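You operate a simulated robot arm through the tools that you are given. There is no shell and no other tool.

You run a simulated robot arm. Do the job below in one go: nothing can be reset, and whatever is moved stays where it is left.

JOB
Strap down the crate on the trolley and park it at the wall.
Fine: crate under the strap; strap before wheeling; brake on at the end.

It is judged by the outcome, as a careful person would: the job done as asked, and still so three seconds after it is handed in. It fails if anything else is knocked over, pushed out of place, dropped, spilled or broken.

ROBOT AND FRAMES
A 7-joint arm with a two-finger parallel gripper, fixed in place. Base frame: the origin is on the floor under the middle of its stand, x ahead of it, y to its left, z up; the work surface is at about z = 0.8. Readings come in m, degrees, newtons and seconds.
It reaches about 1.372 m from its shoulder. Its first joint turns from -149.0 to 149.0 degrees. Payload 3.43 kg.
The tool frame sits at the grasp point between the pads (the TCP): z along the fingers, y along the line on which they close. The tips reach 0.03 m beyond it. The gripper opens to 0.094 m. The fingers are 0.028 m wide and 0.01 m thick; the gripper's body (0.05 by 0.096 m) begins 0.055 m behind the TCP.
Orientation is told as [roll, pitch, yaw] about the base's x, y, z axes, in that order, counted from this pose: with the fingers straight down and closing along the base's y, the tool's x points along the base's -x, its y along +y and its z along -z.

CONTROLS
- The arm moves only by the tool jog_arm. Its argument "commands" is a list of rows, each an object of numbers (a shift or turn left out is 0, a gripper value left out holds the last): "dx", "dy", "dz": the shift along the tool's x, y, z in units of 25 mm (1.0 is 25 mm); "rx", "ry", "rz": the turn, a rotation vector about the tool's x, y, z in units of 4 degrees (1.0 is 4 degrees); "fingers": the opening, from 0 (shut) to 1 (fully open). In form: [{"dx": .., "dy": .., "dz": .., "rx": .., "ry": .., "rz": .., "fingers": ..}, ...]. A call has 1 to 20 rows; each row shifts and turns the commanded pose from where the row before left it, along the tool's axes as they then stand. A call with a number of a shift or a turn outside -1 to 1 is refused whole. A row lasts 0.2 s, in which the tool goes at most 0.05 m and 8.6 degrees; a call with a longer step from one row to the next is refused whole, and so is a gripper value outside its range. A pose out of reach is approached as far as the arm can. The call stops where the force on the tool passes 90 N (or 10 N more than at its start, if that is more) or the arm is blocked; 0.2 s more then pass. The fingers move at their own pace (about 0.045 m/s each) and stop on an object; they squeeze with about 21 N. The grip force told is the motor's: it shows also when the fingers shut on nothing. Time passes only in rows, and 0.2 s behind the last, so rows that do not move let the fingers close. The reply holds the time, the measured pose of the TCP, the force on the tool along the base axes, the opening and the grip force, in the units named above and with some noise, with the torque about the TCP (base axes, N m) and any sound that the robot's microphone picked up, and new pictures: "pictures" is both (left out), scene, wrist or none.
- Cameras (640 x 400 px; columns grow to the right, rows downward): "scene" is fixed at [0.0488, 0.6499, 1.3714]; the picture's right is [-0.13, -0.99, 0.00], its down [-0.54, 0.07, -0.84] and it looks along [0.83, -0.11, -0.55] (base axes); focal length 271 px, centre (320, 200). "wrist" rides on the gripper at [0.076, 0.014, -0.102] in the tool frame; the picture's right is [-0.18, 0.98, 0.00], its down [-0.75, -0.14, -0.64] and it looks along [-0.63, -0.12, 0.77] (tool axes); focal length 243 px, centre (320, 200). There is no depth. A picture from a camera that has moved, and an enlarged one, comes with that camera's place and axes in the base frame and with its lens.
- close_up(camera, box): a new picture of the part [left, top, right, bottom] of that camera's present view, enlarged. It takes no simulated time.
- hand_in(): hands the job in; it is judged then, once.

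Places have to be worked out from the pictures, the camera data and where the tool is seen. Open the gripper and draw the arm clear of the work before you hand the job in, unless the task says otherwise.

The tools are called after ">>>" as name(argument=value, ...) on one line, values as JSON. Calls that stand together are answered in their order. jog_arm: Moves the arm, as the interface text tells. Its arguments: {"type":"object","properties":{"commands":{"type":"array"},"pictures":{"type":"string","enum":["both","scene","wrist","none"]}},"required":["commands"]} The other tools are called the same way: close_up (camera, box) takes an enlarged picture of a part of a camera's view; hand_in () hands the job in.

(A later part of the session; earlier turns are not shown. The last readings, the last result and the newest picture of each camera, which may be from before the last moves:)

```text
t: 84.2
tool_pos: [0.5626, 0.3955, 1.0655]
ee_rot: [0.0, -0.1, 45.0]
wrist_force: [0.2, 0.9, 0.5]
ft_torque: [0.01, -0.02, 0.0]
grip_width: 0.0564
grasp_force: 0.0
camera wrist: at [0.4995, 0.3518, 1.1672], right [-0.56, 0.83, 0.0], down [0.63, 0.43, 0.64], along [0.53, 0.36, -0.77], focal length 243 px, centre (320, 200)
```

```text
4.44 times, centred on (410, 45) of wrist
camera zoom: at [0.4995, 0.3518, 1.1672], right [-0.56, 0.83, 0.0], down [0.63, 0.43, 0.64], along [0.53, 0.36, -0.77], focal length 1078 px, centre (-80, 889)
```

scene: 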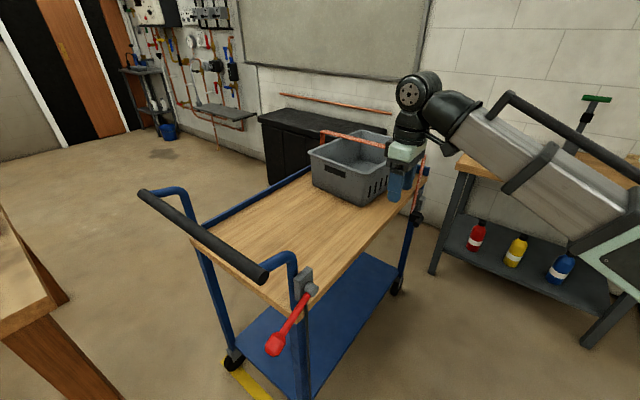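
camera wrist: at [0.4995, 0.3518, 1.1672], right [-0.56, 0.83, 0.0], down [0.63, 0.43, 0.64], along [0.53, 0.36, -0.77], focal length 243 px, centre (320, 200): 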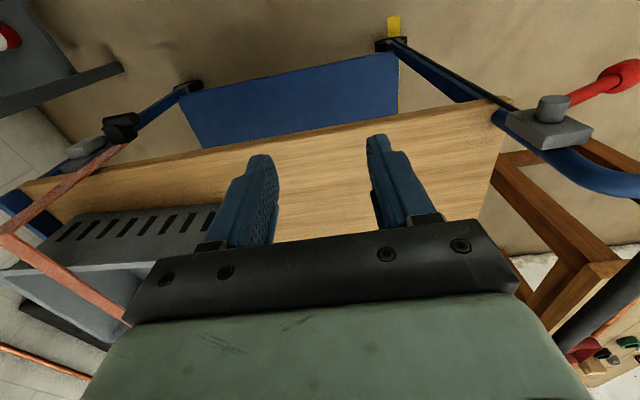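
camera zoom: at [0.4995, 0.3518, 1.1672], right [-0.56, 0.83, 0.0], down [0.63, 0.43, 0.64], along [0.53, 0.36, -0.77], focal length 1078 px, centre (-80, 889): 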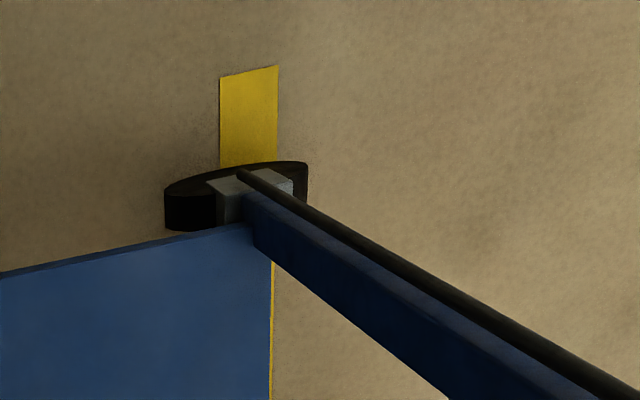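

I place the lever's pivot at about (0.427,0.613,0.89) and the red knob at about (0.354,0.699,0.84), so it points back and about 25° down. I don't know yet whether that is on or off, so I'll go above the handle bar and test with a gentle push.

>>> jog_arm(commands=[{"dz": -1}, {"dz": -1.0}, {"dx": -0.88, "dy": 1}, {"dx": -0.88, "dy": 1}, {"dx": -0.88, "dy": 1}, {"dx": -0.88, "dy": 1}, {"dx": -0.88, "dy": 1}, {"dx": -0.88, "dy": 1}, {"dx": -0.88, "dy": 1}, {"dx": -0.88, "dy": 1}, {"dx": -0.88, "dy": 1}, {"dx": -0.88, "dy": 1}, {"dx": -0.88, "dy": 1}, {}])

```text
t: 84.9
tool_pos: [0.5694, 0.4059, 1.112]
ee_rot: [-0.4, -1.3, 45.2]
wrist_force: [8.4, 7.0, -19.5]
ft_torque: [-0.11, -0.22, -0.13]
grip_width: 0.0563
grasp_force: 0.1
out of reach, approached as far as the arm can: row 2
stopped in row 3: the force on the tool passed its limit at 96 N (the readings are from after the stop); the commanded pose is now the measured one
camera wrist: at [0.5038, 0.3601, 1.2128], right [-0.57, 0.82, 0.0], down [0.62, 0.43, 0.66], along [0.54, 0.37, -0.75], focal length 243 px, centre (320, 200)
```

scene: 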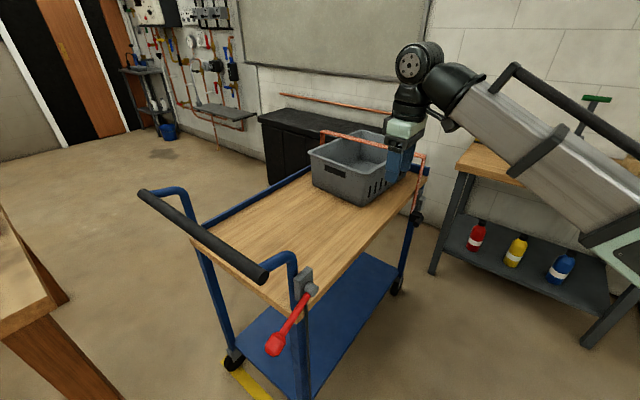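
wrist: 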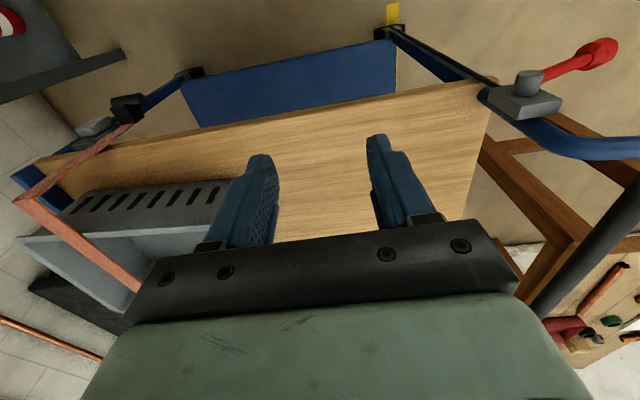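

The wrist folded against the forearm again at that height and radius, an arm-internal contact only. I'll lower slightly, move outward over the deck, then rise and go back to the handle bar.

>>> jog_arm(commands=[{"dz": 1}, {"dz": 0.6}, {"dx": -1}, {"dx": -1}, {"dx": -1}, {"dx": -1}, {"dx": -1}, {"dx": -1}, {"dx": -1}, {"dx": -1}, {"dx": -1}, {"dz": -1}, {"dz": -1}, {"dz": -0.4}, {"dy": 1}, {"dy": 1}, {"dy": 1}, {"dy": 1}, {"dy": 1}, {}])

```text
t: 89.1
tool_pos: [0.6374, 0.6522, 1.1377]
ee_rot: [-0.3, -1.1, 45.2]
wrist_force: [0.5, 0.6, 0.0]
ft_torque: [-0.01, 0.0, -0.01]
grip_width: 0.0566
grasp_force: 0.1
camera wrist: at [0.5719, 0.6072, 1.2373], right [-0.57, 0.82, 0.0], down [0.62, 0.43, 0.66], along [0.54, 0.37, -0.75], focal length 243 px, centre (320, 200)
```

scene: 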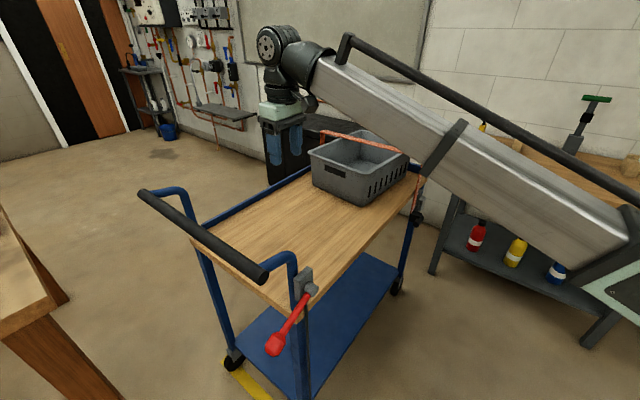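
wrist: 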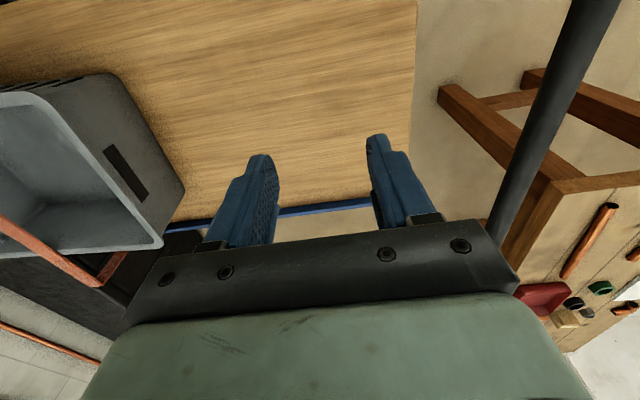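

The bar triangulates to n≈−0.236, z≈1.00, about 4 cm thick. Opening wide and moving above its middle at (0.51, 0.836).

>>> jog_arm(commands=[{"fingers": 1, "dx": -0.18, "dy": 0.98}, {"dx": -0.18, "dy": 0.98}, {"dx": -0.18, "dy": 0.98}, {"dx": -0.18, "dy": 0.98}, {"dx": -0.18, "dy": 0.98}, {"dx": -0.18, "dy": 0.98}, {"dx": -0.18, "dy": 0.98}, {"dx": -0.18, "dy": 0.98}, {"dx": -0.18, "dy": 0.98}, {"ry": 0.25, "rx": 0.1}, {}])

```text
t: 91.5
tool_pos: [0.5094, 0.8371, 1.1352]
ee_rot: [-0.7, -0.1, 45.1]
wrist_force: [-0.6, 0.5, 0.0]
ft_torque: [0.0, 0.02, -0.01]
grip_width: 0.094
grasp_force: 0.0
camera wrist: at [0.4447, 0.7939, 1.2376], right [-0.57, 0.82, -0.01], down [0.62, 0.44, 0.65], along [0.54, 0.36, -0.76], focal length 243 px, centre (320, 200)
```

scene: 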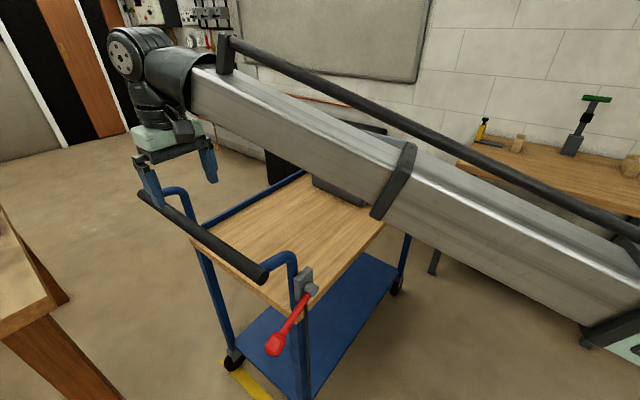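
wrist: 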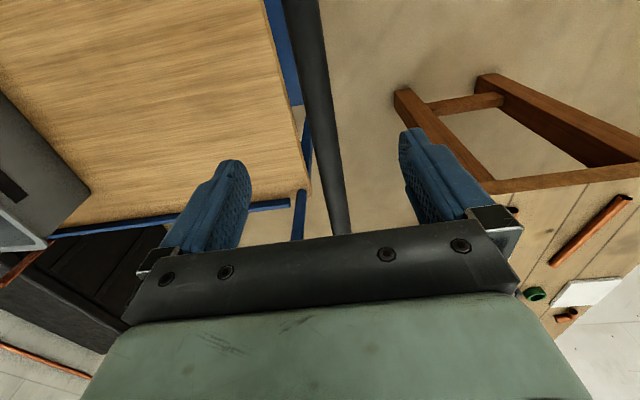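

The bar is centred under the TCP. Descending until it sits between the pads (z≈1.0).

>>> jog_arm(commands=[{"dz": 1}, {"dz": 1}, {"dz": 1}, {"dz": 1}, {"dz": 0.8}, {"dz": 0.5}, {}])

```text
t: 93.1
tool_pos: [0.5108, 0.8354, 1.0035]
ee_rot: [-0.7, -0.2, 45.1]
wrist_force: [0.3, 0.1, -1.3]
ft_torque: [0.01, -0.01, -0.02]
grip_width: 0.0939
grasp_force: 0.1
camera wrist: at [0.4468, 0.7921, 1.1049], right [-0.57, 0.82, -0.01], down [0.62, 0.44, 0.65], along [0.54, 0.36, -0.76], focal length 243 px, centre (320, 200)
```

scene: 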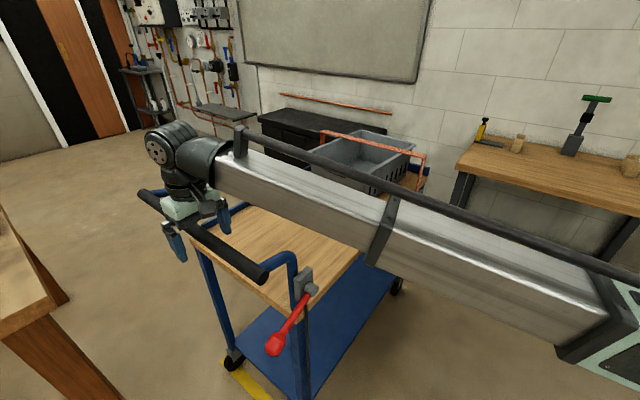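
wrist: 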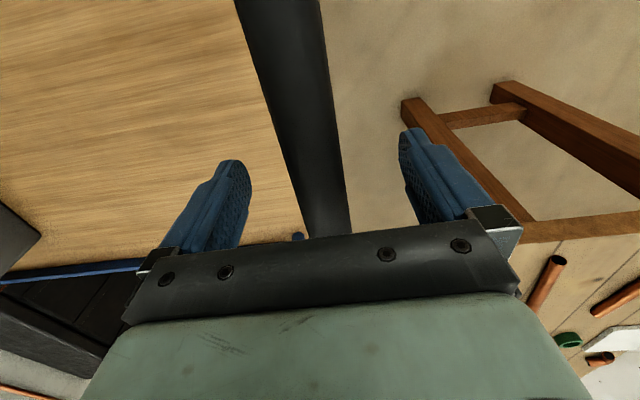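

The bar is between the pads. Closing the gripper on it.

>>> jog_arm(commands=[{"fingers": 0}, {"fingers": 0}, {"fingers": 0}, {"fingers": 0}, {"fingers": 0}, {}], pictures="wrist")

```text
t: 94.5
tool_pos: [0.5121, 0.8367, 1.003]
ee_rot: [-0.7, -0.1, 45.1]
wrist_force: [3.0, -3.2, -0.6]
ft_torque: [0.0, -0.01, -0.36]
grip_width: 0.0324
grasp_force: 45.1
camera wrist: at [0.4471, 0.7918, 1.1052], right [-0.57, 0.82, -0.01], down [0.62, 0.44, 0.65], along [0.54, 0.36, -0.76], focal length 243 px, centre (320, 200)
```

wrist: 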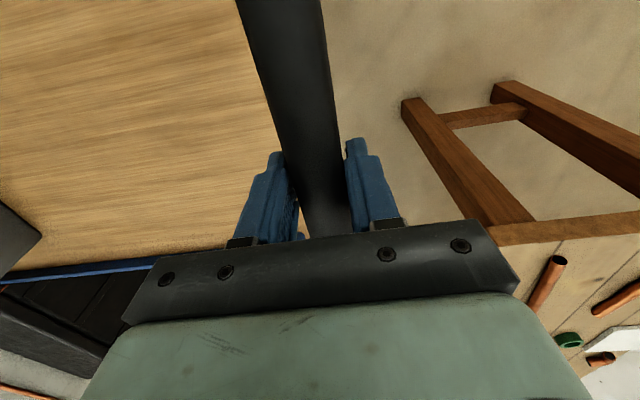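

Gripped the 32 mm bar, nearly unloaded. Testing with a 6 mm push toward the wall to see if the brake holds.

>>> jog_arm(commands=[{"dy": -0.08}, {"dy": -0.08}, {"dy": -0.08}, {}], pictures="none")

```text
t: 95.5
tool_pos: [0.5114, 0.8355, 1.0035]
ee_rot: [-0.4, -0.2, 45.5]
wrist_force: [-24.8, 27.6, 5.4]
ft_torque: [-0.12, -0.27, -0.76]
grip_width: 0.0322
grasp_force: 45.0
```

The trolley doesn't budge at 37 N, so the brake appears to be on and must be released. I'll take the load off, open the gripper and rise off the bar.

>>> jog_arm(commands=[{"dy": 0.12}, {"dy": 0.1}, {"fingers": 1}, {"fingers": 1}, {"fingers": 1}, {"fingers": 1}, {"fingers": 1}, {"dz": -1}, {"dz": -1}, {"dz": -1}, {"dz": -1}, {}], pictures="scene")

>>> close_up(camera="scene", box=[225, 235, 345, 365])

```text
t: 98.1
tool_pos: [0.511, 0.8368, 1.1018]
ee_rot: [-0.8, -0.2, 45.2]
wrist_force: [0.6, 1.1, -0.3]
ft_torque: [0.01, 0.0, -0.01]
grip_width: 0.0937
grasp_force: 0.0
```

scene: 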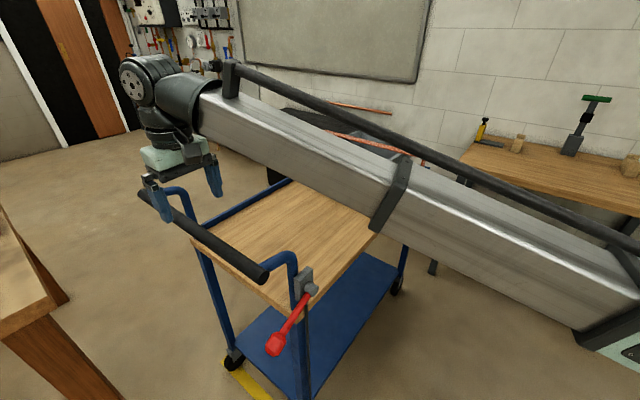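

```text
3.08 times, centred on (285, 300) of scene
camera zoom: at [0.0488, 0.6499, 1.3714], right [-0.13, -0.99, 0.0], down [-0.54, 0.07, -0.84], along [0.83, -0.11, -0.55], focal length 835 px, centre (428, -108)
```

zoom: 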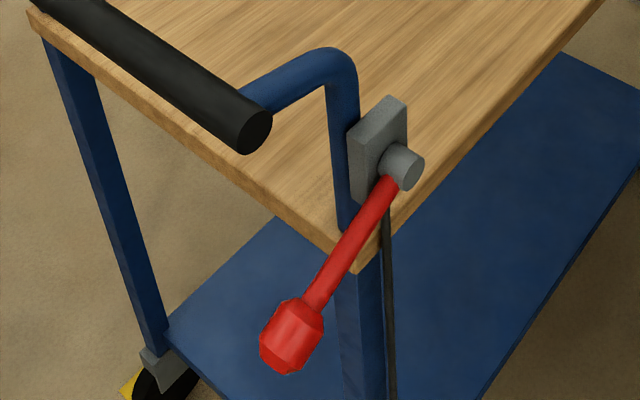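

Setting up a side-on grasp for the brake knob: tilting the tool outward 35° here where there's room, then rolling 90° so the fingers close across the lever.

>>> jog_arm(commands=[{"dz": -1, "fingers": 0.7}, {"ry": -1}, {"ry": -1}, {"ry": -1}, {"ry": -1}, {"ry": -1}, {"ry": -1}, {"ry": -1}, {"ry": -1}, {"ry": -0.75}, {"rz": 1}, {"rz": 1}, {"rz": 1}, {"rz": 1}, {"rz": 1}, {"rz": 1}, {"rz": 1}, {"rz": 1}, {"rz": 1}, {"rz": 1}], pictures="scene")

>>> jog_arm(commands=[{"rz": 1}, {"rz": 1}, {"rz": 1}, {"rz": 1}, {"rz": 1}, {"rz": 1}, {"rz": 1}, {"rz": 1}, {"rz": 1}, {"rz": 1}, {"rz": 1}, {"rz": 1}, {"rz": 0.5}, {}])

```text
t: 102.3
tool_pos: [0.5094, 0.8373, 1.129]
ee_rot: [23.8, -26.5, -0.2]
wrist_force: [0.0, 0.2, 0.0]
ft_torque: [0.0, 0.04, 0.0]
grip_width: 0.066
grasp_force: 0.1
```

scene: 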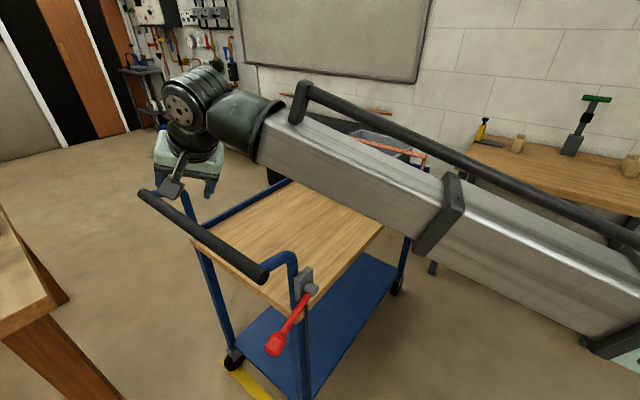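

```text
t: 105.3
tool_pos: [0.5104, 0.8371, 1.1289]
ee_rot: [35.1, -0.7, -44.8]
wrist_force: [0.8, 0.0, 0.7]
ft_torque: [0.0, 0.0, 0.0]
grip_width: 0.0659
grasp_force: 0.1
camera wrist: at [0.4223, 0.8572, 1.2194], right [0.69, 0.45, 0.57], down [0.19, -0.87, 0.45], along [0.7, -0.21, -0.69], focal length 243 px, centre (320, 200)
```

scene: 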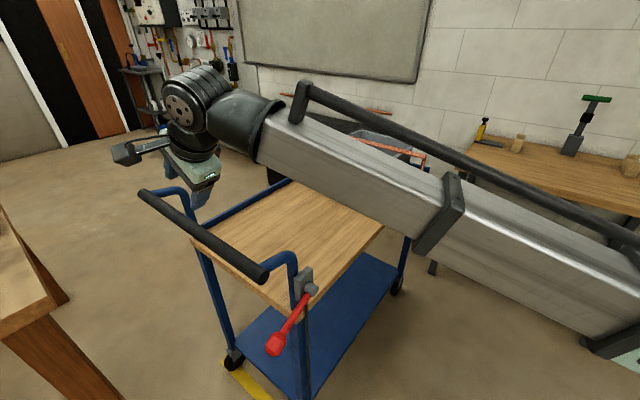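
wrist: 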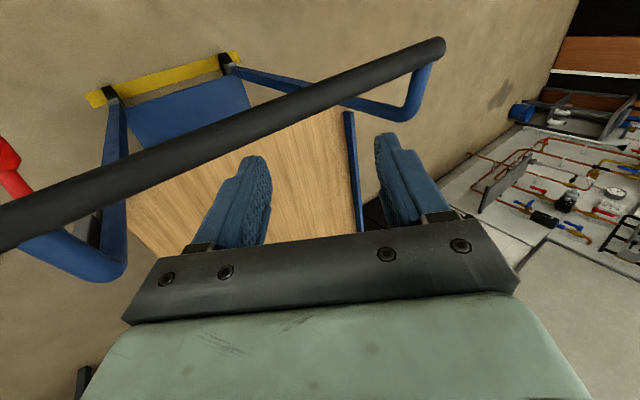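

The knob (red, left in the wrist view) sits below the bar's right end. I'll route around behind the bar: back to n≈−0.40, down to z≈0.92, then sideways toward the knob's outer side.

>>> jog_arm(commands=[{"dx": 1}, {"dx": 1}, {"dx": 1}, {"dx": 1}, {"dx": 1}, {"dx": 1}, {"dx": 0.6}, {"dz": 0.82, "dy": -0.574}, {"dz": 0.82, "dy": -0.574}, {"dz": 0.82, "dy": -0.574}, {"dz": 0.82, "dy": -0.574}, {"dz": 0.82, "dy": -0.574}, {"dz": 0.82, "dy": -0.574}, {"dz": 0.82, "dy": -0.574}, {"dz": 0.82, "dy": -0.574}, {}])

```text
t: 108.7
tool_pos: [0.396, 0.952, 0.9267]
ee_rot: [35.0, -0.6, -44.8]
wrist_force: [0.7, -0.2, 0.4]
ft_torque: [-0.03, -0.03, 0.02]
grip_width: 0.0656
grasp_force: 0.0
camera wrist: at [0.3084, 0.9714, 1.0166], right [0.69, 0.45, 0.57], down [0.19, -0.87, 0.45], along [0.7, -0.21, -0.69], focal length 243 px, centre (320, 200)
```

scene: 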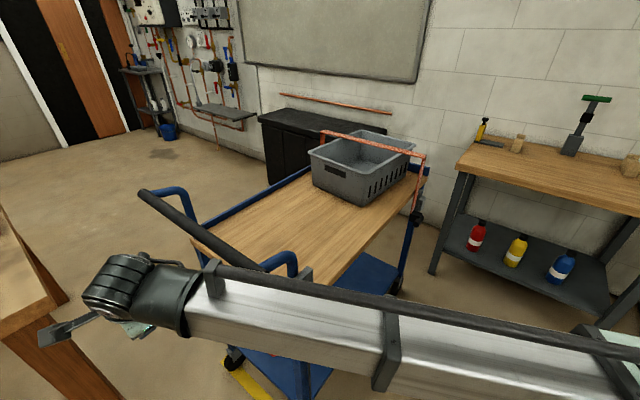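
wrist: 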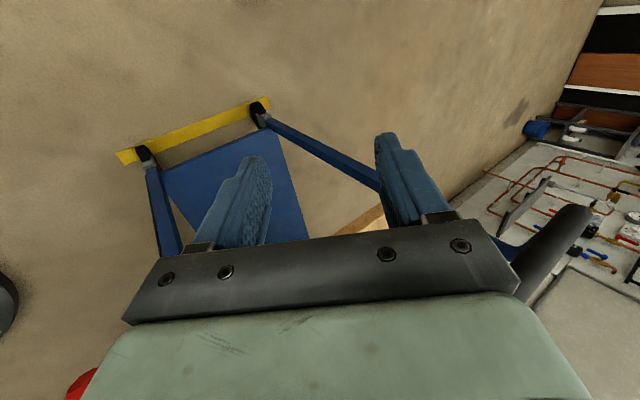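

Clear so far; the trolley and crate haven't moved. Sliding sideways at n≈−0.40 to bring the gripper to the lever's outer side.

>>> jog_arm(commands=[{"dy": -0.82, "dz": -0.574}, {"dy": -0.82, "dz": -0.574}, {"dy": -0.82, "dz": -0.574}, {"dy": -0.82, "dz": -0.574}, {"dy": -0.82, "dz": -0.574}, {"dy": -0.82, "dz": -0.574}, {"dy": -0.82, "dz": -0.574}, {"dy": -0.82, "dz": -0.574}, {"dy": -0.82, "dz": -0.574}, {"dy": -0.82, "dz": -0.574}, {}])

```text
t: 111.1
tool_pos: [0.2204, 0.7745, 0.9235]
ee_rot: [35.2, -0.6, -44.8]
wrist_force: [0.0, 0.5, -0.9]
ft_torque: [-0.04, -0.01, 0.02]
grip_width: 0.066
grasp_force: 0.0
camera wrist: at [0.1331, 0.7946, 1.016], right [0.69, 0.45, 0.57], down [0.19, -0.87, 0.45], along [0.7, -0.21, -0.69], focal length 243 px, centre (320, 200)
```

scene: 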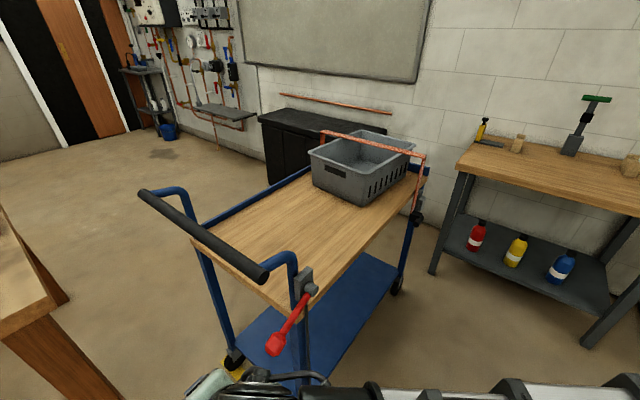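
wrist: 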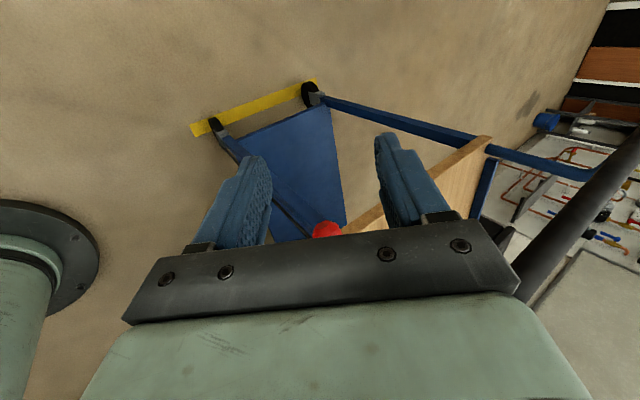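

The red knob is straight ahead. Moving forward over it, keeping a standoff of about 10 cm along the finger direction.

>>> jog_arm(commands=[{"dx": -0.98, "dy": -0.08, "dz": -0.057}, {"dx": -0.98, "dy": -0.08, "dz": -0.057}, {"dx": -0.98, "dy": -0.08, "dz": -0.057}, {"dx": -0.98, "dy": -0.08, "dz": -0.057}, {"dx": -0.98, "dy": -0.08, "dz": -0.057}, {"dx": -0.98, "dy": -0.08, "dz": -0.057}, {}])

>>> close_up(camera="wrist", box=[200, 60, 460, 260])

```text
t: 112.7
tool_pos: [0.3139, 0.6598, 0.9276]
ee_rot: [35.1, -0.6, -44.8]
wrist_force: [0.1, 0.0, 0.2]
ft_torque: [0.0, 0.01, 0.02]
grip_width: 0.0659
grasp_force: 0.0
camera wrist: at [0.2262, 0.6796, 1.0191], right [0.69, 0.45, 0.57], down [0.19, -0.87, 0.45], along [0.7, -0.21, -0.69], focal length 243 px, centre (320, 200)
```

scene: 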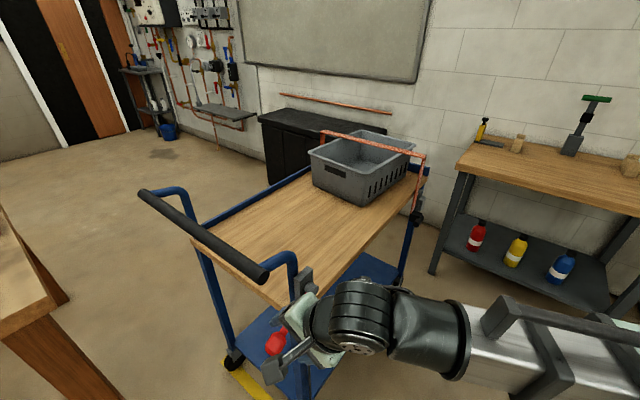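
wrist: 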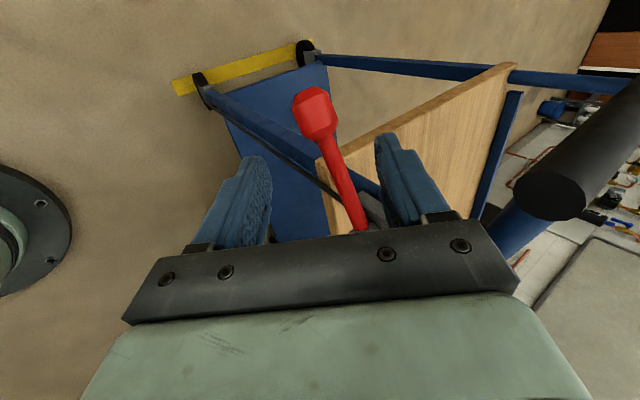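

```text
2.00 times, centred on (330, 160) of wrist
camera zoom: at [0.2262, 0.6796, 1.0191], right [0.69, 0.45, 0.57], down [0.19, -0.87, 0.45], along [0.7, -0.21, -0.69], focal length 485 px, centre (300, 280)
```

zoom: 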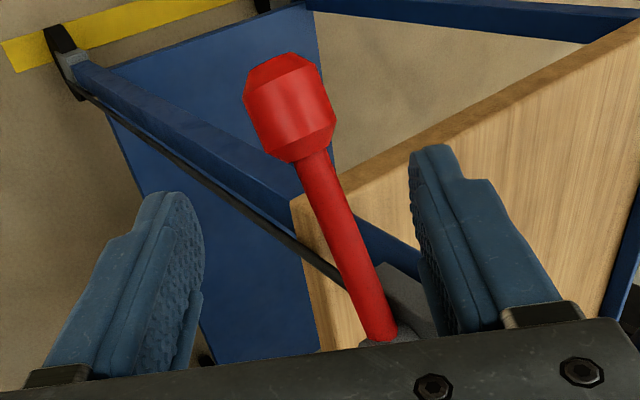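

Knob confirmed at about (0.354, 0.699, 0.839), dead ahead along the fingers with about 10.5 cm to go. Advancing in two stages.

>>> jog_arm(commands=[{"dz": 0.8, "dy": -0.1}, {"dz": 0.8, "dy": -0.09}, {"dz": 0.8}, {"dz": 0.6}, {}], pictures="wrist")

>>> jog_arm(commands=[{"dz": 0.5}, {"dz": 0.5}, {}], pictures="both")

```text
t: 113.9
tool_pos: [0.3425, 0.6882, 0.8627]
ee_rot: [35.0, -0.7, -44.8]
wrist_force: [0.2, 1.1, -0.4]
ft_torque: [-0.05, 0.02, -0.04]
grip_width: 0.0656
grasp_force: 0.1
camera wrist: at [0.254, 0.7076, 0.954], right [0.69, 0.45, 0.57], down [0.19, -0.87, 0.45], along [0.7, -0.21, -0.69], focal length 243 px, centre (320, 200)
```

wrist: 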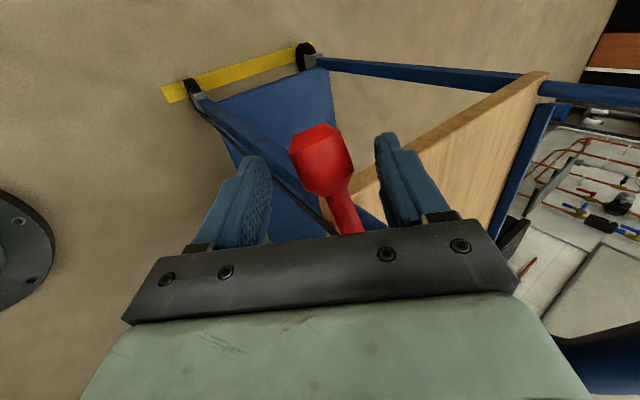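

```text
t: 114.7
tool_pos: [0.3509, 0.6994, 0.8419]
ee_rot: [35.0, -0.7, -44.8]
wrist_force: [0.0, -0.1, -0.3]
ft_torque: [-0.01, -0.03, 0.01]
grip_width: 0.0661
grasp_force: 0.1
camera wrist: at [0.2634, 0.7187, 0.9332], right [0.69, 0.45, 0.57], down [0.19, -0.87, 0.45], along [0.7, -0.21, -0.69], focal length 243 px, centre (320, 200)
```

scene: 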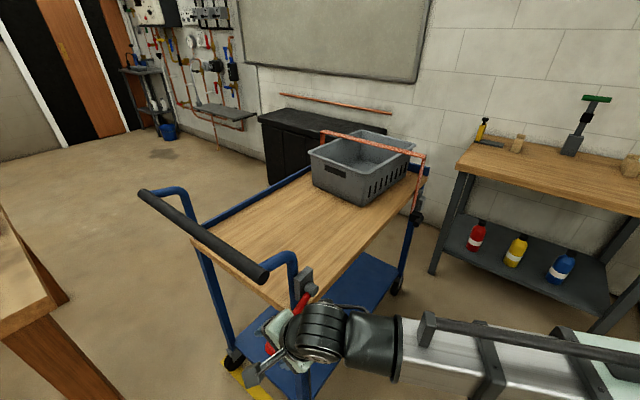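
wrist: 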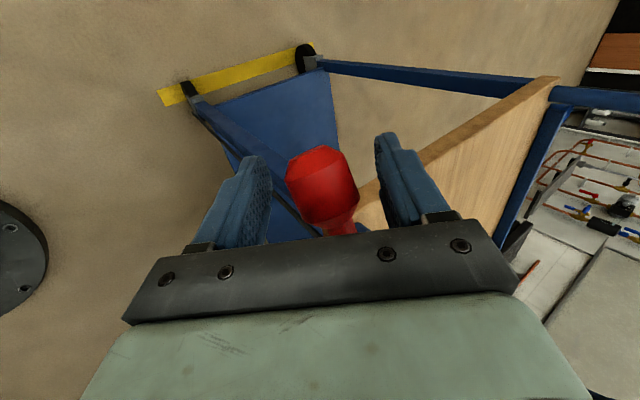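

The knob is centred between the pads. Closing on it.

>>> jog_arm(commands=[{"fingers": 0}, {"fingers": 0}, {"fingers": 0}, {"fingers": 0}, {}], pictures="wrist")

```text
t: 115.9
tool_pos: [0.3519, 0.699, 0.8425]
ee_rot: [35.3, -0.8, -44.6]
wrist_force: [15.2, 12.2, 13.6]
ft_torque: [-0.36, -0.62, 0.35]
grip_width: 0.0392
grasp_force: 44.8
camera wrist: at [0.264, 0.7194, 0.9338], right [0.69, 0.45, 0.57], down [0.19, -0.87, 0.45], along [0.7, -0.2, -0.69], focal length 243 px, centre (320, 200)
```

wrist: 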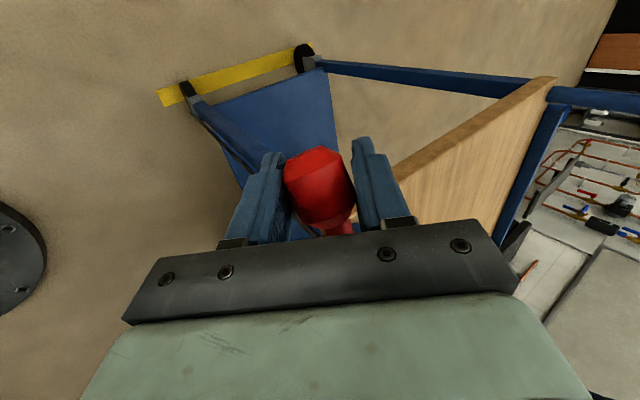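

Gripped (39 mm). Relieving the small sideways load, then probing with a few millimetres of upward pull on the lever.

>>> jog_arm(commands=[{"dy": 0.05}, {}], pictures="none")

>>> jog_arm(commands=[{"dy": 0.046, "dz": -0.066}, {"dy": 0.046, "dz": -0.066}, {}], pictures="none")

```text
t: 116.5
tool_pos: [0.3519, 0.6998, 0.8435]
ee_rot: [35.3, -0.7, -44.8]
wrist_force: [12.5, 11.7, 12.2]
ft_torque: [-0.11, -0.35, 0.25]
grip_width: 0.0393
grasp_force: 44.7
```

```text
t: 117.3
tool_pos: [0.351, 0.7, 0.8451]
ee_rot: [34.9, -0.5, -44.8]
wrist_force: [2.0, 22.3, -16.7]
ft_torque: [0.88, 0.53, 0.15]
grip_width: 0.0391
grasp_force: 45.3
```

>>> jog_arm(commands=[{"dx": 0.1, "dy": 0.083, "dz": -0.118}, {}], pictures="none")

```text
t: 117.9
tool_pos: [0.3502, 0.7018, 0.85]
ee_rot: [35.1, -0.7, -44.7]
wrist_force: [-4.7, 14.9, -13.7]
ft_torque: [0.83, 0.23, 0.66]
grip_width: 0.0393
grasp_force: 44.8
```

The lever is moving up its arc with modest resistance (about 15 N), now about 20° below horizontal. Continuing along the arc, turning the tool with it, and watching the forces.

>>> jog_arm(commands=[{"dx": 0.06, "dy": 0.094, "dz": -0.134, "ry": 0.41, "rz": 0.287}, {"dx": 0.06, "dy": 0.094, "dz": -0.134, "ry": 0.41, "rz": 0.287}, {"dx": 0.06, "dy": 0.094, "dz": -0.134, "ry": 0.41, "rz": 0.287}, {"dx": 0.06, "dy": 0.094, "dz": -0.134, "ry": 0.41, "rz": 0.287}, {}], pictures="both")

```text
t: 119.1
tool_pos: [0.3457, 0.7048, 0.8666]
ee_rot: [35.1, 7.4, -44.7]
wrist_force: [-15.7, 4.0, -8.5]
ft_torque: [0.42, 0.29, -0.1]
grip_width: 0.0394
grasp_force: 44.9
camera wrist: at [0.2681, 0.7151, 0.9684], right [0.75, 0.39, 0.54], down [0.23, -0.91, 0.35], along [0.62, -0.13, -0.77], focal length 243 px, centre (320, 200)
```

scene: 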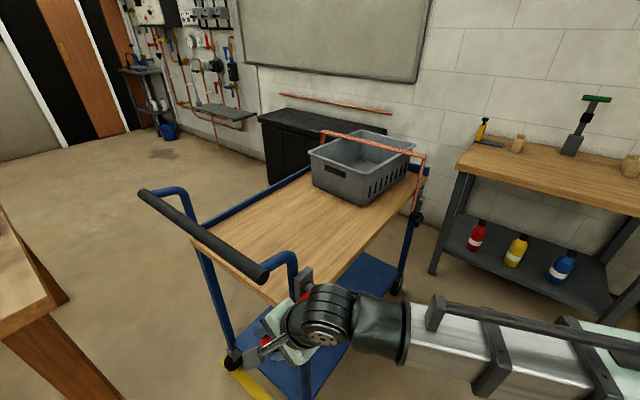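
wrist: 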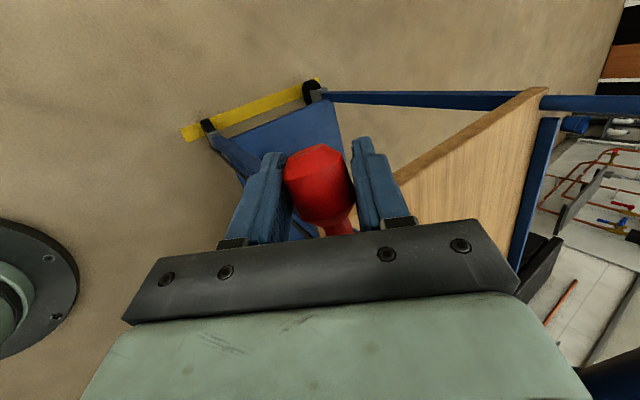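

>>> jog_arm(commands=[{"dx": 0.075, "dy": 0.094, "dz": -0.134, "ry": 0.41, "rz": 0.287}, {"dx": 0.075, "dy": 0.094, "dz": -0.134, "ry": 0.41, "rz": 0.287}, {"dx": 0.06, "dy": 0.094, "dz": -0.134, "ry": 0.41, "rz": 0.287}, {"dx": 0.06, "dy": 0.094, "dz": -0.134, "ry": 0.41, "rz": 0.287}, {"dx": 0.06, "dy": 0.094, "dz": -0.134, "ry": 0.41, "rz": 0.287}, {}], pictures="wrist")

```text
t: 120.5
tool_pos: [0.3434, 0.7071, 0.8888]
ee_rot: [35.1, 17.2, -44.8]
wrist_force: [-8.3, -13.5, -5.9]
ft_torque: [0.68, 0.23, -0.02]
grip_width: 0.0392
grasp_force: 45.1
camera wrist: at [0.279, 0.7041, 1.0005], right [0.81, 0.33, 0.48], down [0.26, -0.94, 0.2], along [0.52, -0.03, -0.85], focal length 243 px, centre (320, 200)
```

wrist: 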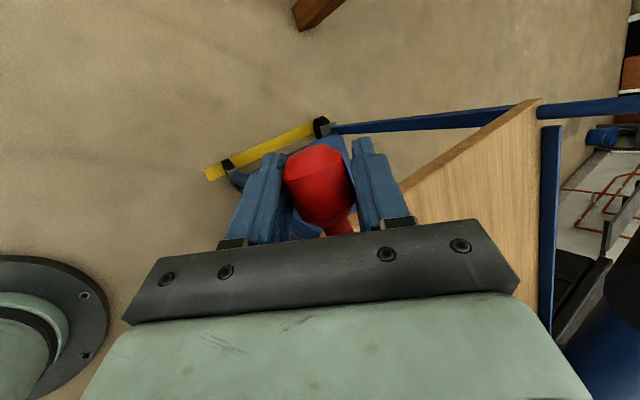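

>>> jog_arm(commands=[{"dx": 0.06, "dy": 0.07, "dz": -0.15, "ry": 0.41, "rz": 0.287}, {"dx": 0.06, "dy": 0.094, "dz": -0.134, "ry": 0.41, "rz": 0.287}, {"dx": 0.06, "dy": 0.094, "dz": -0.134, "ry": 0.41, "rz": 0.287}, {"dx": 0.06, "dy": 0.094, "dz": -0.134, "ry": 0.41, "rz": 0.287}, {"dx": 0.06, "dy": 0.094, "dz": -0.134, "ry": 0.41, "rz": 0.287}, {}], pictures="both")

```text
t: 121.9
tool_pos: [0.3436, 0.7071, 0.9114]
ee_rot: [35.2, 27.4, -44.7]
wrist_force: [-4.5, -6.2, -5.7]
ft_torque: [0.69, 0.29, -0.03]
grip_width: 0.0392
grasp_force: 45.4
camera wrist: at [0.2931, 0.6899, 1.0289], right [0.87, 0.27, 0.42], down [0.28, -0.96, 0.05], along [0.41, 0.08, -0.91], focal length 243 px, centre (320, 200)
```

scene: 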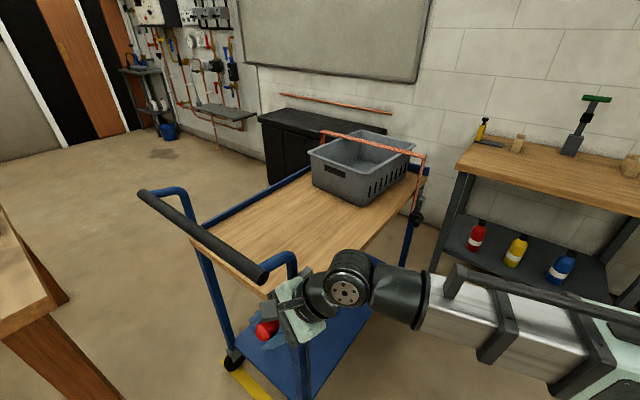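
wrist: 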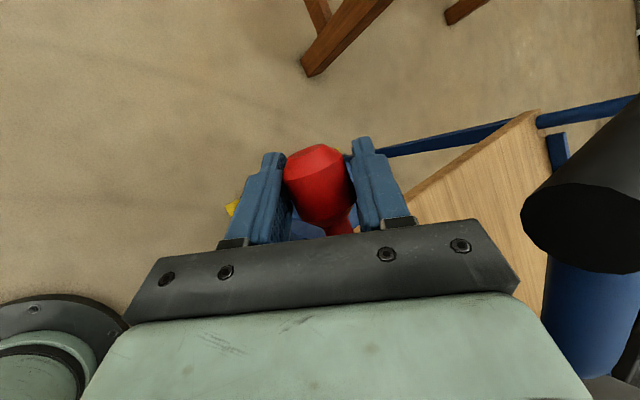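

The lever is now slightly above horizontal, still moving easily. The bar's end cap is near the gripper, so I'm continuing carefully in smaller steps.

>>> jog_arm(commands=[{"dx": 0.06, "dy": 0.085, "dz": -0.14, "ry": 0.41, "rz": 0.287}, {"dx": 0.06, "dy": 0.085, "dz": -0.14, "ry": 0.41, "rz": 0.287}, {"dx": 0.06, "dy": 0.094, "dz": -0.134, "ry": 0.41, "rz": 0.287}, {}], pictures="wrist")

```text
t: 122.9
tool_pos: [0.3449, 0.7049, 0.9255]
ee_rot: [35.3, 33.4, -44.8]
wrist_force: [5.2, -4.8, -2.2]
ft_torque: [0.05, -0.01, -0.13]
grip_width: 0.0392
grasp_force: 44.7
camera wrist: at [0.3034, 0.6795, 1.0437], right [0.9, 0.24, 0.37], down [0.28, -0.96, -0.04], along [0.35, 0.14, -0.93], focal length 243 px, centre (320, 200)
```

wrist: 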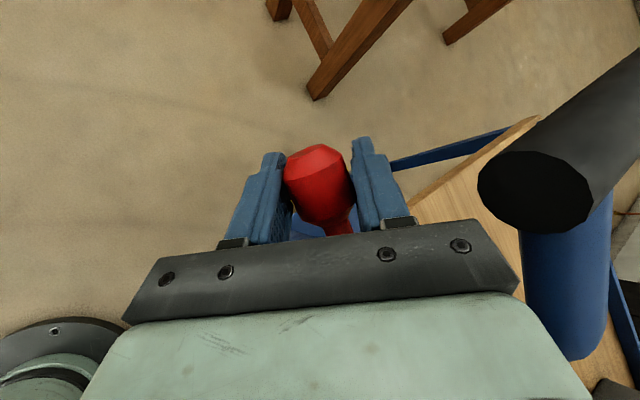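

>>> jog_arm(commands=[{"dx": 0.06, "dy": 0.094, "dz": -0.134, "ry": 0.41, "rz": 0.287}, {"dx": 0.06, "dy": 0.094, "dz": -0.134, "ry": 0.41, "rz": 0.287}, {}], pictures="wrist")

```text
t: 123.7
tool_pos: [0.3467, 0.7037, 0.9325]
ee_rot: [35.3, 37.4, -44.7]
wrist_force: [14.3, -0.4, -1.1]
ft_torque: [-0.07, -0.27, -0.12]
grip_width: 0.039
grasp_force: 44.9
camera wrist: at [0.311, 0.672, 1.0526], right [0.91, 0.23, 0.34], down [0.28, -0.96, -0.11], along [0.3, 0.19, -0.93], focal length 243 px, centre (320, 200)
```

wrist: 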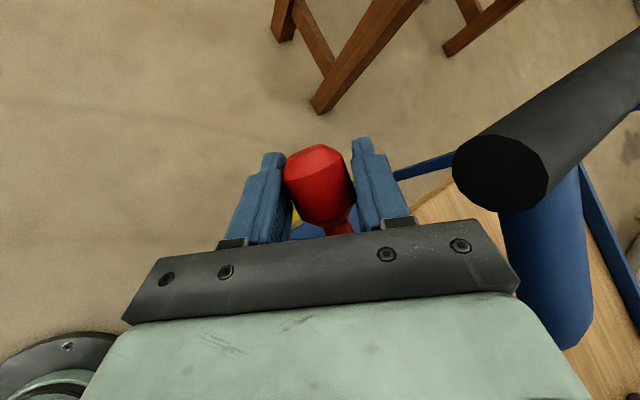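

The lever is about 18° above horizontal, with almost no force now. Before going further I'll test whether the brake has let go, with a gentle 5 mm push toward the wall through the lever.

>>> jog_arm(commands=[{"dx": -0.08, "dy": 0.035, "dz": -0.05}, {"dx": -0.08, "dy": 0.035, "dz": -0.05}, {}], pictures="none")

```text
t: 124.5
tool_pos: [0.3503, 0.7007, 0.9331]
ee_rot: [35.2, 37.5, -44.6]
wrist_force: [11.2, 13.8, 5.7]
ft_torque: [-0.56, -0.07, -0.1]
grip_width: 0.0394
grasp_force: 44.5
```

>>> jog_arm(commands=[{"dx": -0.08, "dy": 0.035, "dz": -0.05}, {"dx": -0.08, "dy": 0.035, "dz": -0.05}, {"dx": -0.08, "dy": 0.035, "dz": -0.05}, {"dx": -0.08, "dy": 0.035, "dz": -0.05}, {}], pictures="both")

```text
t: 125.7
tool_pos: [0.358, 0.6922, 0.9333]
ee_rot: [35.1, 37.3, -44.6]
wrist_force: [7.2, 8.3, 2.8]
ft_torque: [0.22, -0.45, -0.05]
grip_width: 0.0391
grasp_force: 45.4
camera wrist: at [0.322, 0.6612, 1.0522], right [0.91, 0.23, 0.34], down [0.28, -0.96, -0.1], along [0.3, 0.19, -0.94], focal length 243 px, centre (320, 200)
```

scene: 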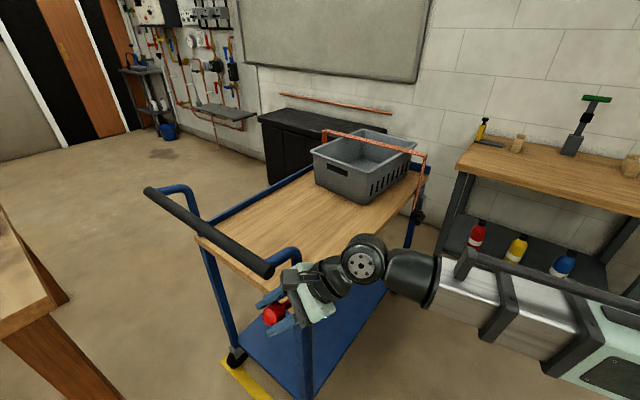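
wrist: 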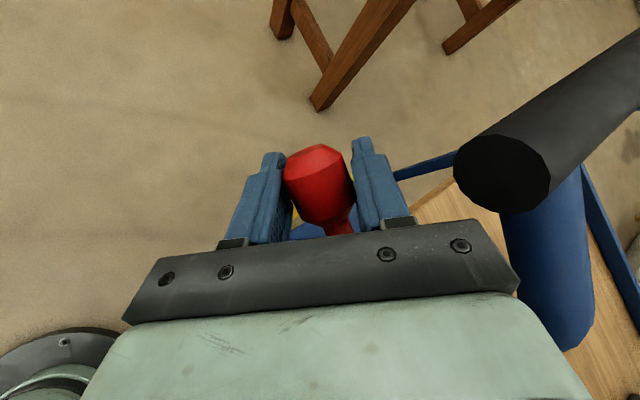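

The trolley rolled about 16 mm toward the wall with almost no force, so the brake is released in this raised position. I'll raise the lever slightly more for margin and see if it meets a stop.

>>> jog_arm(commands=[{"dx": 0.06, "dy": 0.094, "dz": -0.134, "ry": 0.41, "rz": 0.287}, {"dx": 0.06, "dy": 0.094, "dz": -0.134, "ry": 0.41, "rz": 0.287}, {}], pictures="wrist")

```text
t: 126.5
tool_pos: [0.3597, 0.6907, 0.9409]
ee_rot: [35.1, 41.3, -44.7]
wrist_force: [10.0, 3.4, 1.9]
ft_torque: [-0.43, -0.16, -0.19]
grip_width: 0.039
grasp_force: 45.0
camera wrist: at [0.3295, 0.6537, 1.0603], right [0.93, 0.21, 0.3], down [0.27, -0.95, -0.17], along [0.25, 0.23, -0.94], focal length 243 px, centre (320, 200)
```

wrist: 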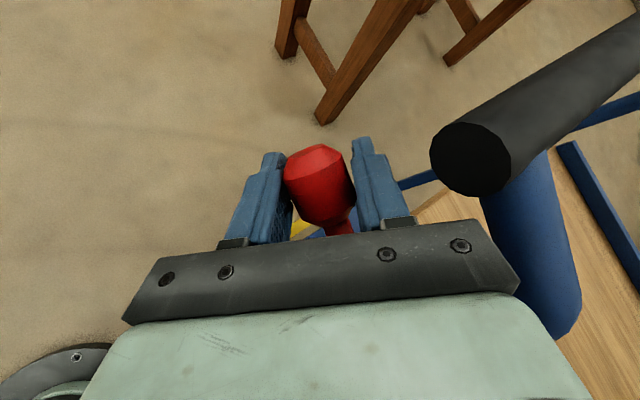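

Lever is about 22° up, still free of load. I'll open just enough to release the knob (the bar's end cap is close) and back out along the finger direction.

>>> jog_arm(commands=[{"fingers": 0.58}, {"fingers": 0.58}, {"fingers": 0.58}, {"dz": -0.6}, {"dz": -1}, {"dz": -1}, {"dz": -1}, {}], pictures="both")

>>> close_up(camera="scene", box=[225, 225, 365, 365])

```text
t: 128.3
tool_pos: [0.3568, 0.621, 0.9954]
ee_rot: [35.1, 41.3, -44.7]
wrist_force: [-0.1, -0.7, 0.5]
ft_torque: [0.03, -0.01, -0.01]
grip_width: 0.0544
grasp_force: 0.1
camera wrist: at [0.3274, 0.5834, 1.1153], right [0.93, 0.21, 0.3], down [0.27, -0.95, -0.17], along [0.25, 0.24, -0.94], focal length 243 px, centre (320, 200)
```

scene: 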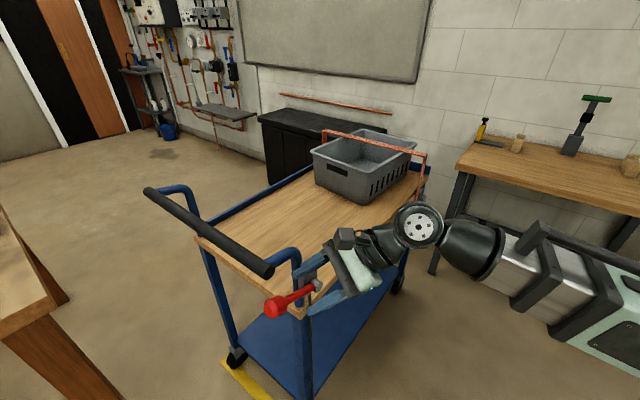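
wrist: 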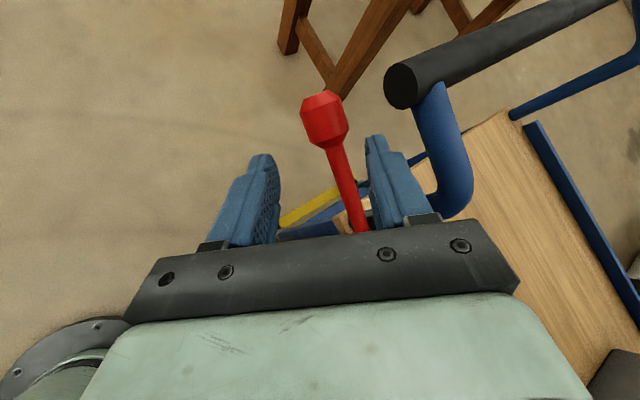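

```text
2.86 times, centred on (295, 295) of scene
camera zoom: at [0.0488, 0.6499, 1.3714], right [-0.13, -0.99, 0.0], down [-0.54, 0.07, -0.84], along [0.83, -0.11, -0.55], focal length 775 px, centre (391, -71)
```

zoom: 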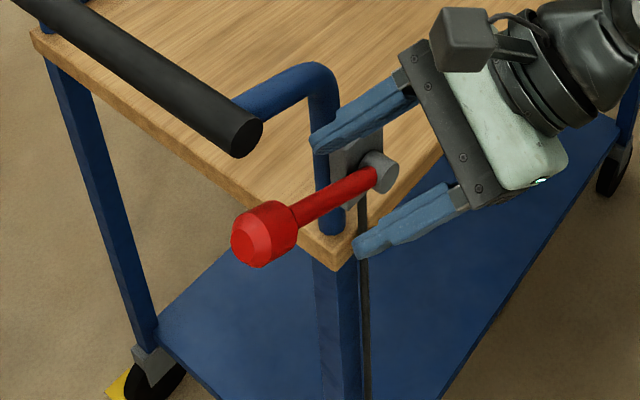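

The lever stays up by itself (brake off). Retracing my path: un-rotating the tool, then backing away behind the bar.

>>> jog_arm(commands=[{"dz": -0.6}, {"ry": -0.82, "rz": -0.574}, {"ry": -0.82, "rz": -0.574}, {"ry": -0.82, "rz": -0.574}, {"ry": -0.82, "rz": -0.574}, {"ry": -0.82, "rz": -0.574}, {"ry": -0.82, "rz": -0.574}, {"ry": -0.82, "rz": -0.574}, {"ry": -0.82, "rz": -0.574}, {"ry": -0.82, "rz": -0.574}, {"ry": -0.82, "rz": -0.574}, {"ry": -0.41, "rz": -0.287}, {}], pictures="both")

```text
t: 131.1
tool_pos: [0.3577, 0.6073, 1.0066]
ee_rot: [35.1, -0.7, -44.8]
wrist_force: [-0.1, -0.8, 0.3]
ft_torque: [-0.01, -0.01, -0.07]
grip_width: 0.0544
grasp_force: 0.0
camera wrist: at [0.2697, 0.6278, 1.0969], right [0.69, 0.45, 0.57], down [0.19, -0.87, 0.45], along [0.7, -0.21, -0.69], focal length 243 px, centre (320, 200)
```

scene: 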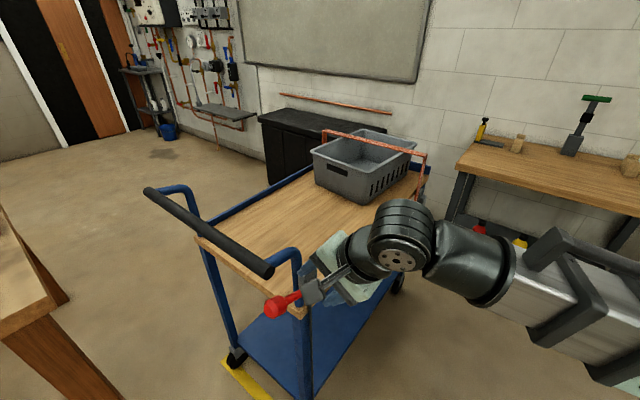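
wrist: 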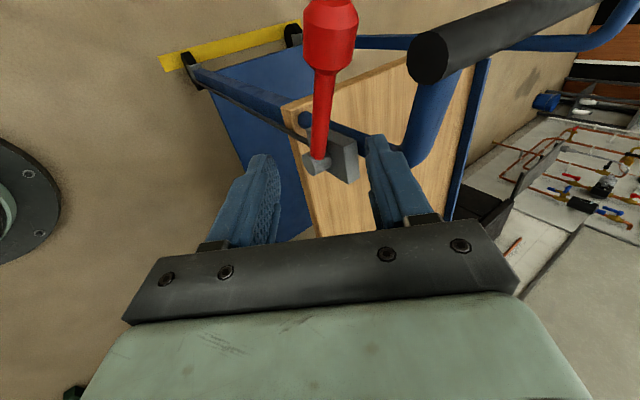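

>>> jog_arm(commands=[{"dz": -0.8}, {"dx": 1}, {"dx": 1}, {"dx": 1}, {"dx": 1}, {"dx": 1}, {"dx": 1}, {"dx": 1}, {"dx": 1}, {"dx": 1}, {"dy": 0.82, "dz": 0.574}, {"dy": 0.82, "dz": 0.574}, {"dy": 0.82, "dz": 0.574}, {"dy": 0.82, "dz": 0.574}, {"dy": 0.82, "dz": 0.574}, {"dy": 0.82, "dz": 0.574}, {}], pictures="scene")

```text
t: 134.7
tool_pos: [0.2967, 0.8651, 1.0211]
ee_rot: [35.2, -0.7, -44.7]
wrist_force: [-0.2, -0.1, 0.8]
ft_torque: [-0.01, -0.03, 0.03]
grip_width: 0.0546
grasp_force: 0.0
```

scene: 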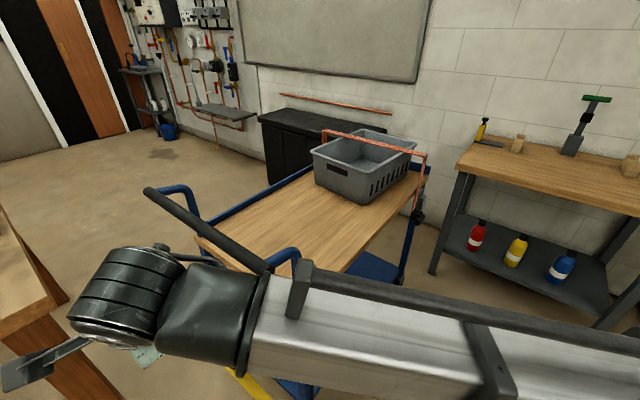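

>>> jog_arm(commands=[{"dy": 0.574, "dz": -0.82}, {"dy": 0.574, "dz": -0.82}, {"dy": 0.574, "dz": -0.82}, {"dy": 0.574, "dz": -0.82}, {"dy": 0.574, "dz": -0.82}, {"dy": 0.82, "dz": 0.574}, {"dy": 0.82, "dz": 0.574}, {"dy": 0.82, "dz": 0.574}, {"dy": 0.82, "dz": 0.574}, {"dy": 0.82, "dz": 0.574}, {"rz": -1}, {"rz": -1}, {"rz": -1}, {"rz": -1}, {"rz": -1}, {"rz": -1}, {"rz": -1}, {"rz": -1}, {"rz": -1}, {"rz": -1}], pictures="scene")

>>> jog_arm(commands=[{"rz": -1}, {"rz": -1}, {"rz": -1}, {"rz": -1}, {"rz": -1}, {"rz": -1}, {"rz": -1}, {"rz": -1}, {"rz": -1}, {"rz": -1}, {"rz": -1}, {"rz": -1}, {"rz": -0.5}, {"fingers": 1}, {}], pictures="scene")

```text
t: 138.9
tool_pos: [0.3808, 0.9529, 1.1459]
ee_rot: [27.9, -22.3, -10.1]
wrist_force: [0.2, 0.0, 0.3]
ft_torque: [0.0, 0.06, 0.01]
grip_width: 0.0545
grasp_force: 0.0
```

scene: 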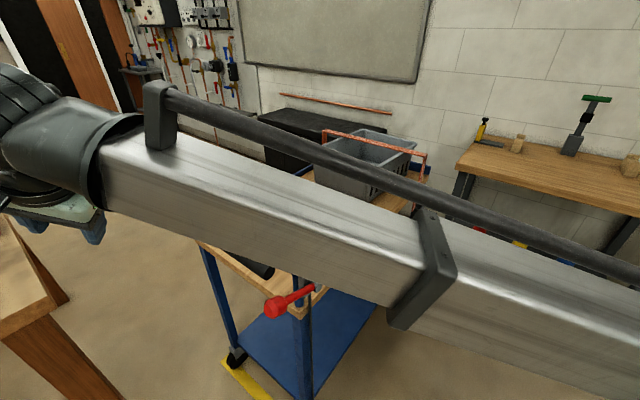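

```text
t: 142.1
tool_pos: [0.3828, 0.954, 1.147]
ee_rot: [-0.8, -35.1, 45.8]
wrist_force: [0.2, -1.1, 0.0]
ft_torque: [0.0, -0.01, 0.06]
grip_width: 0.0939
grasp_force: 0.0
```

scene: 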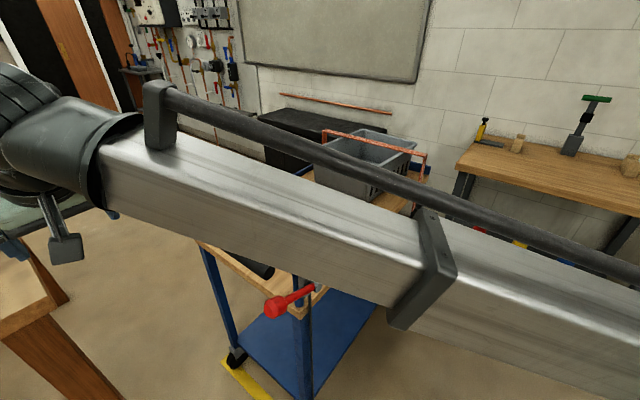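

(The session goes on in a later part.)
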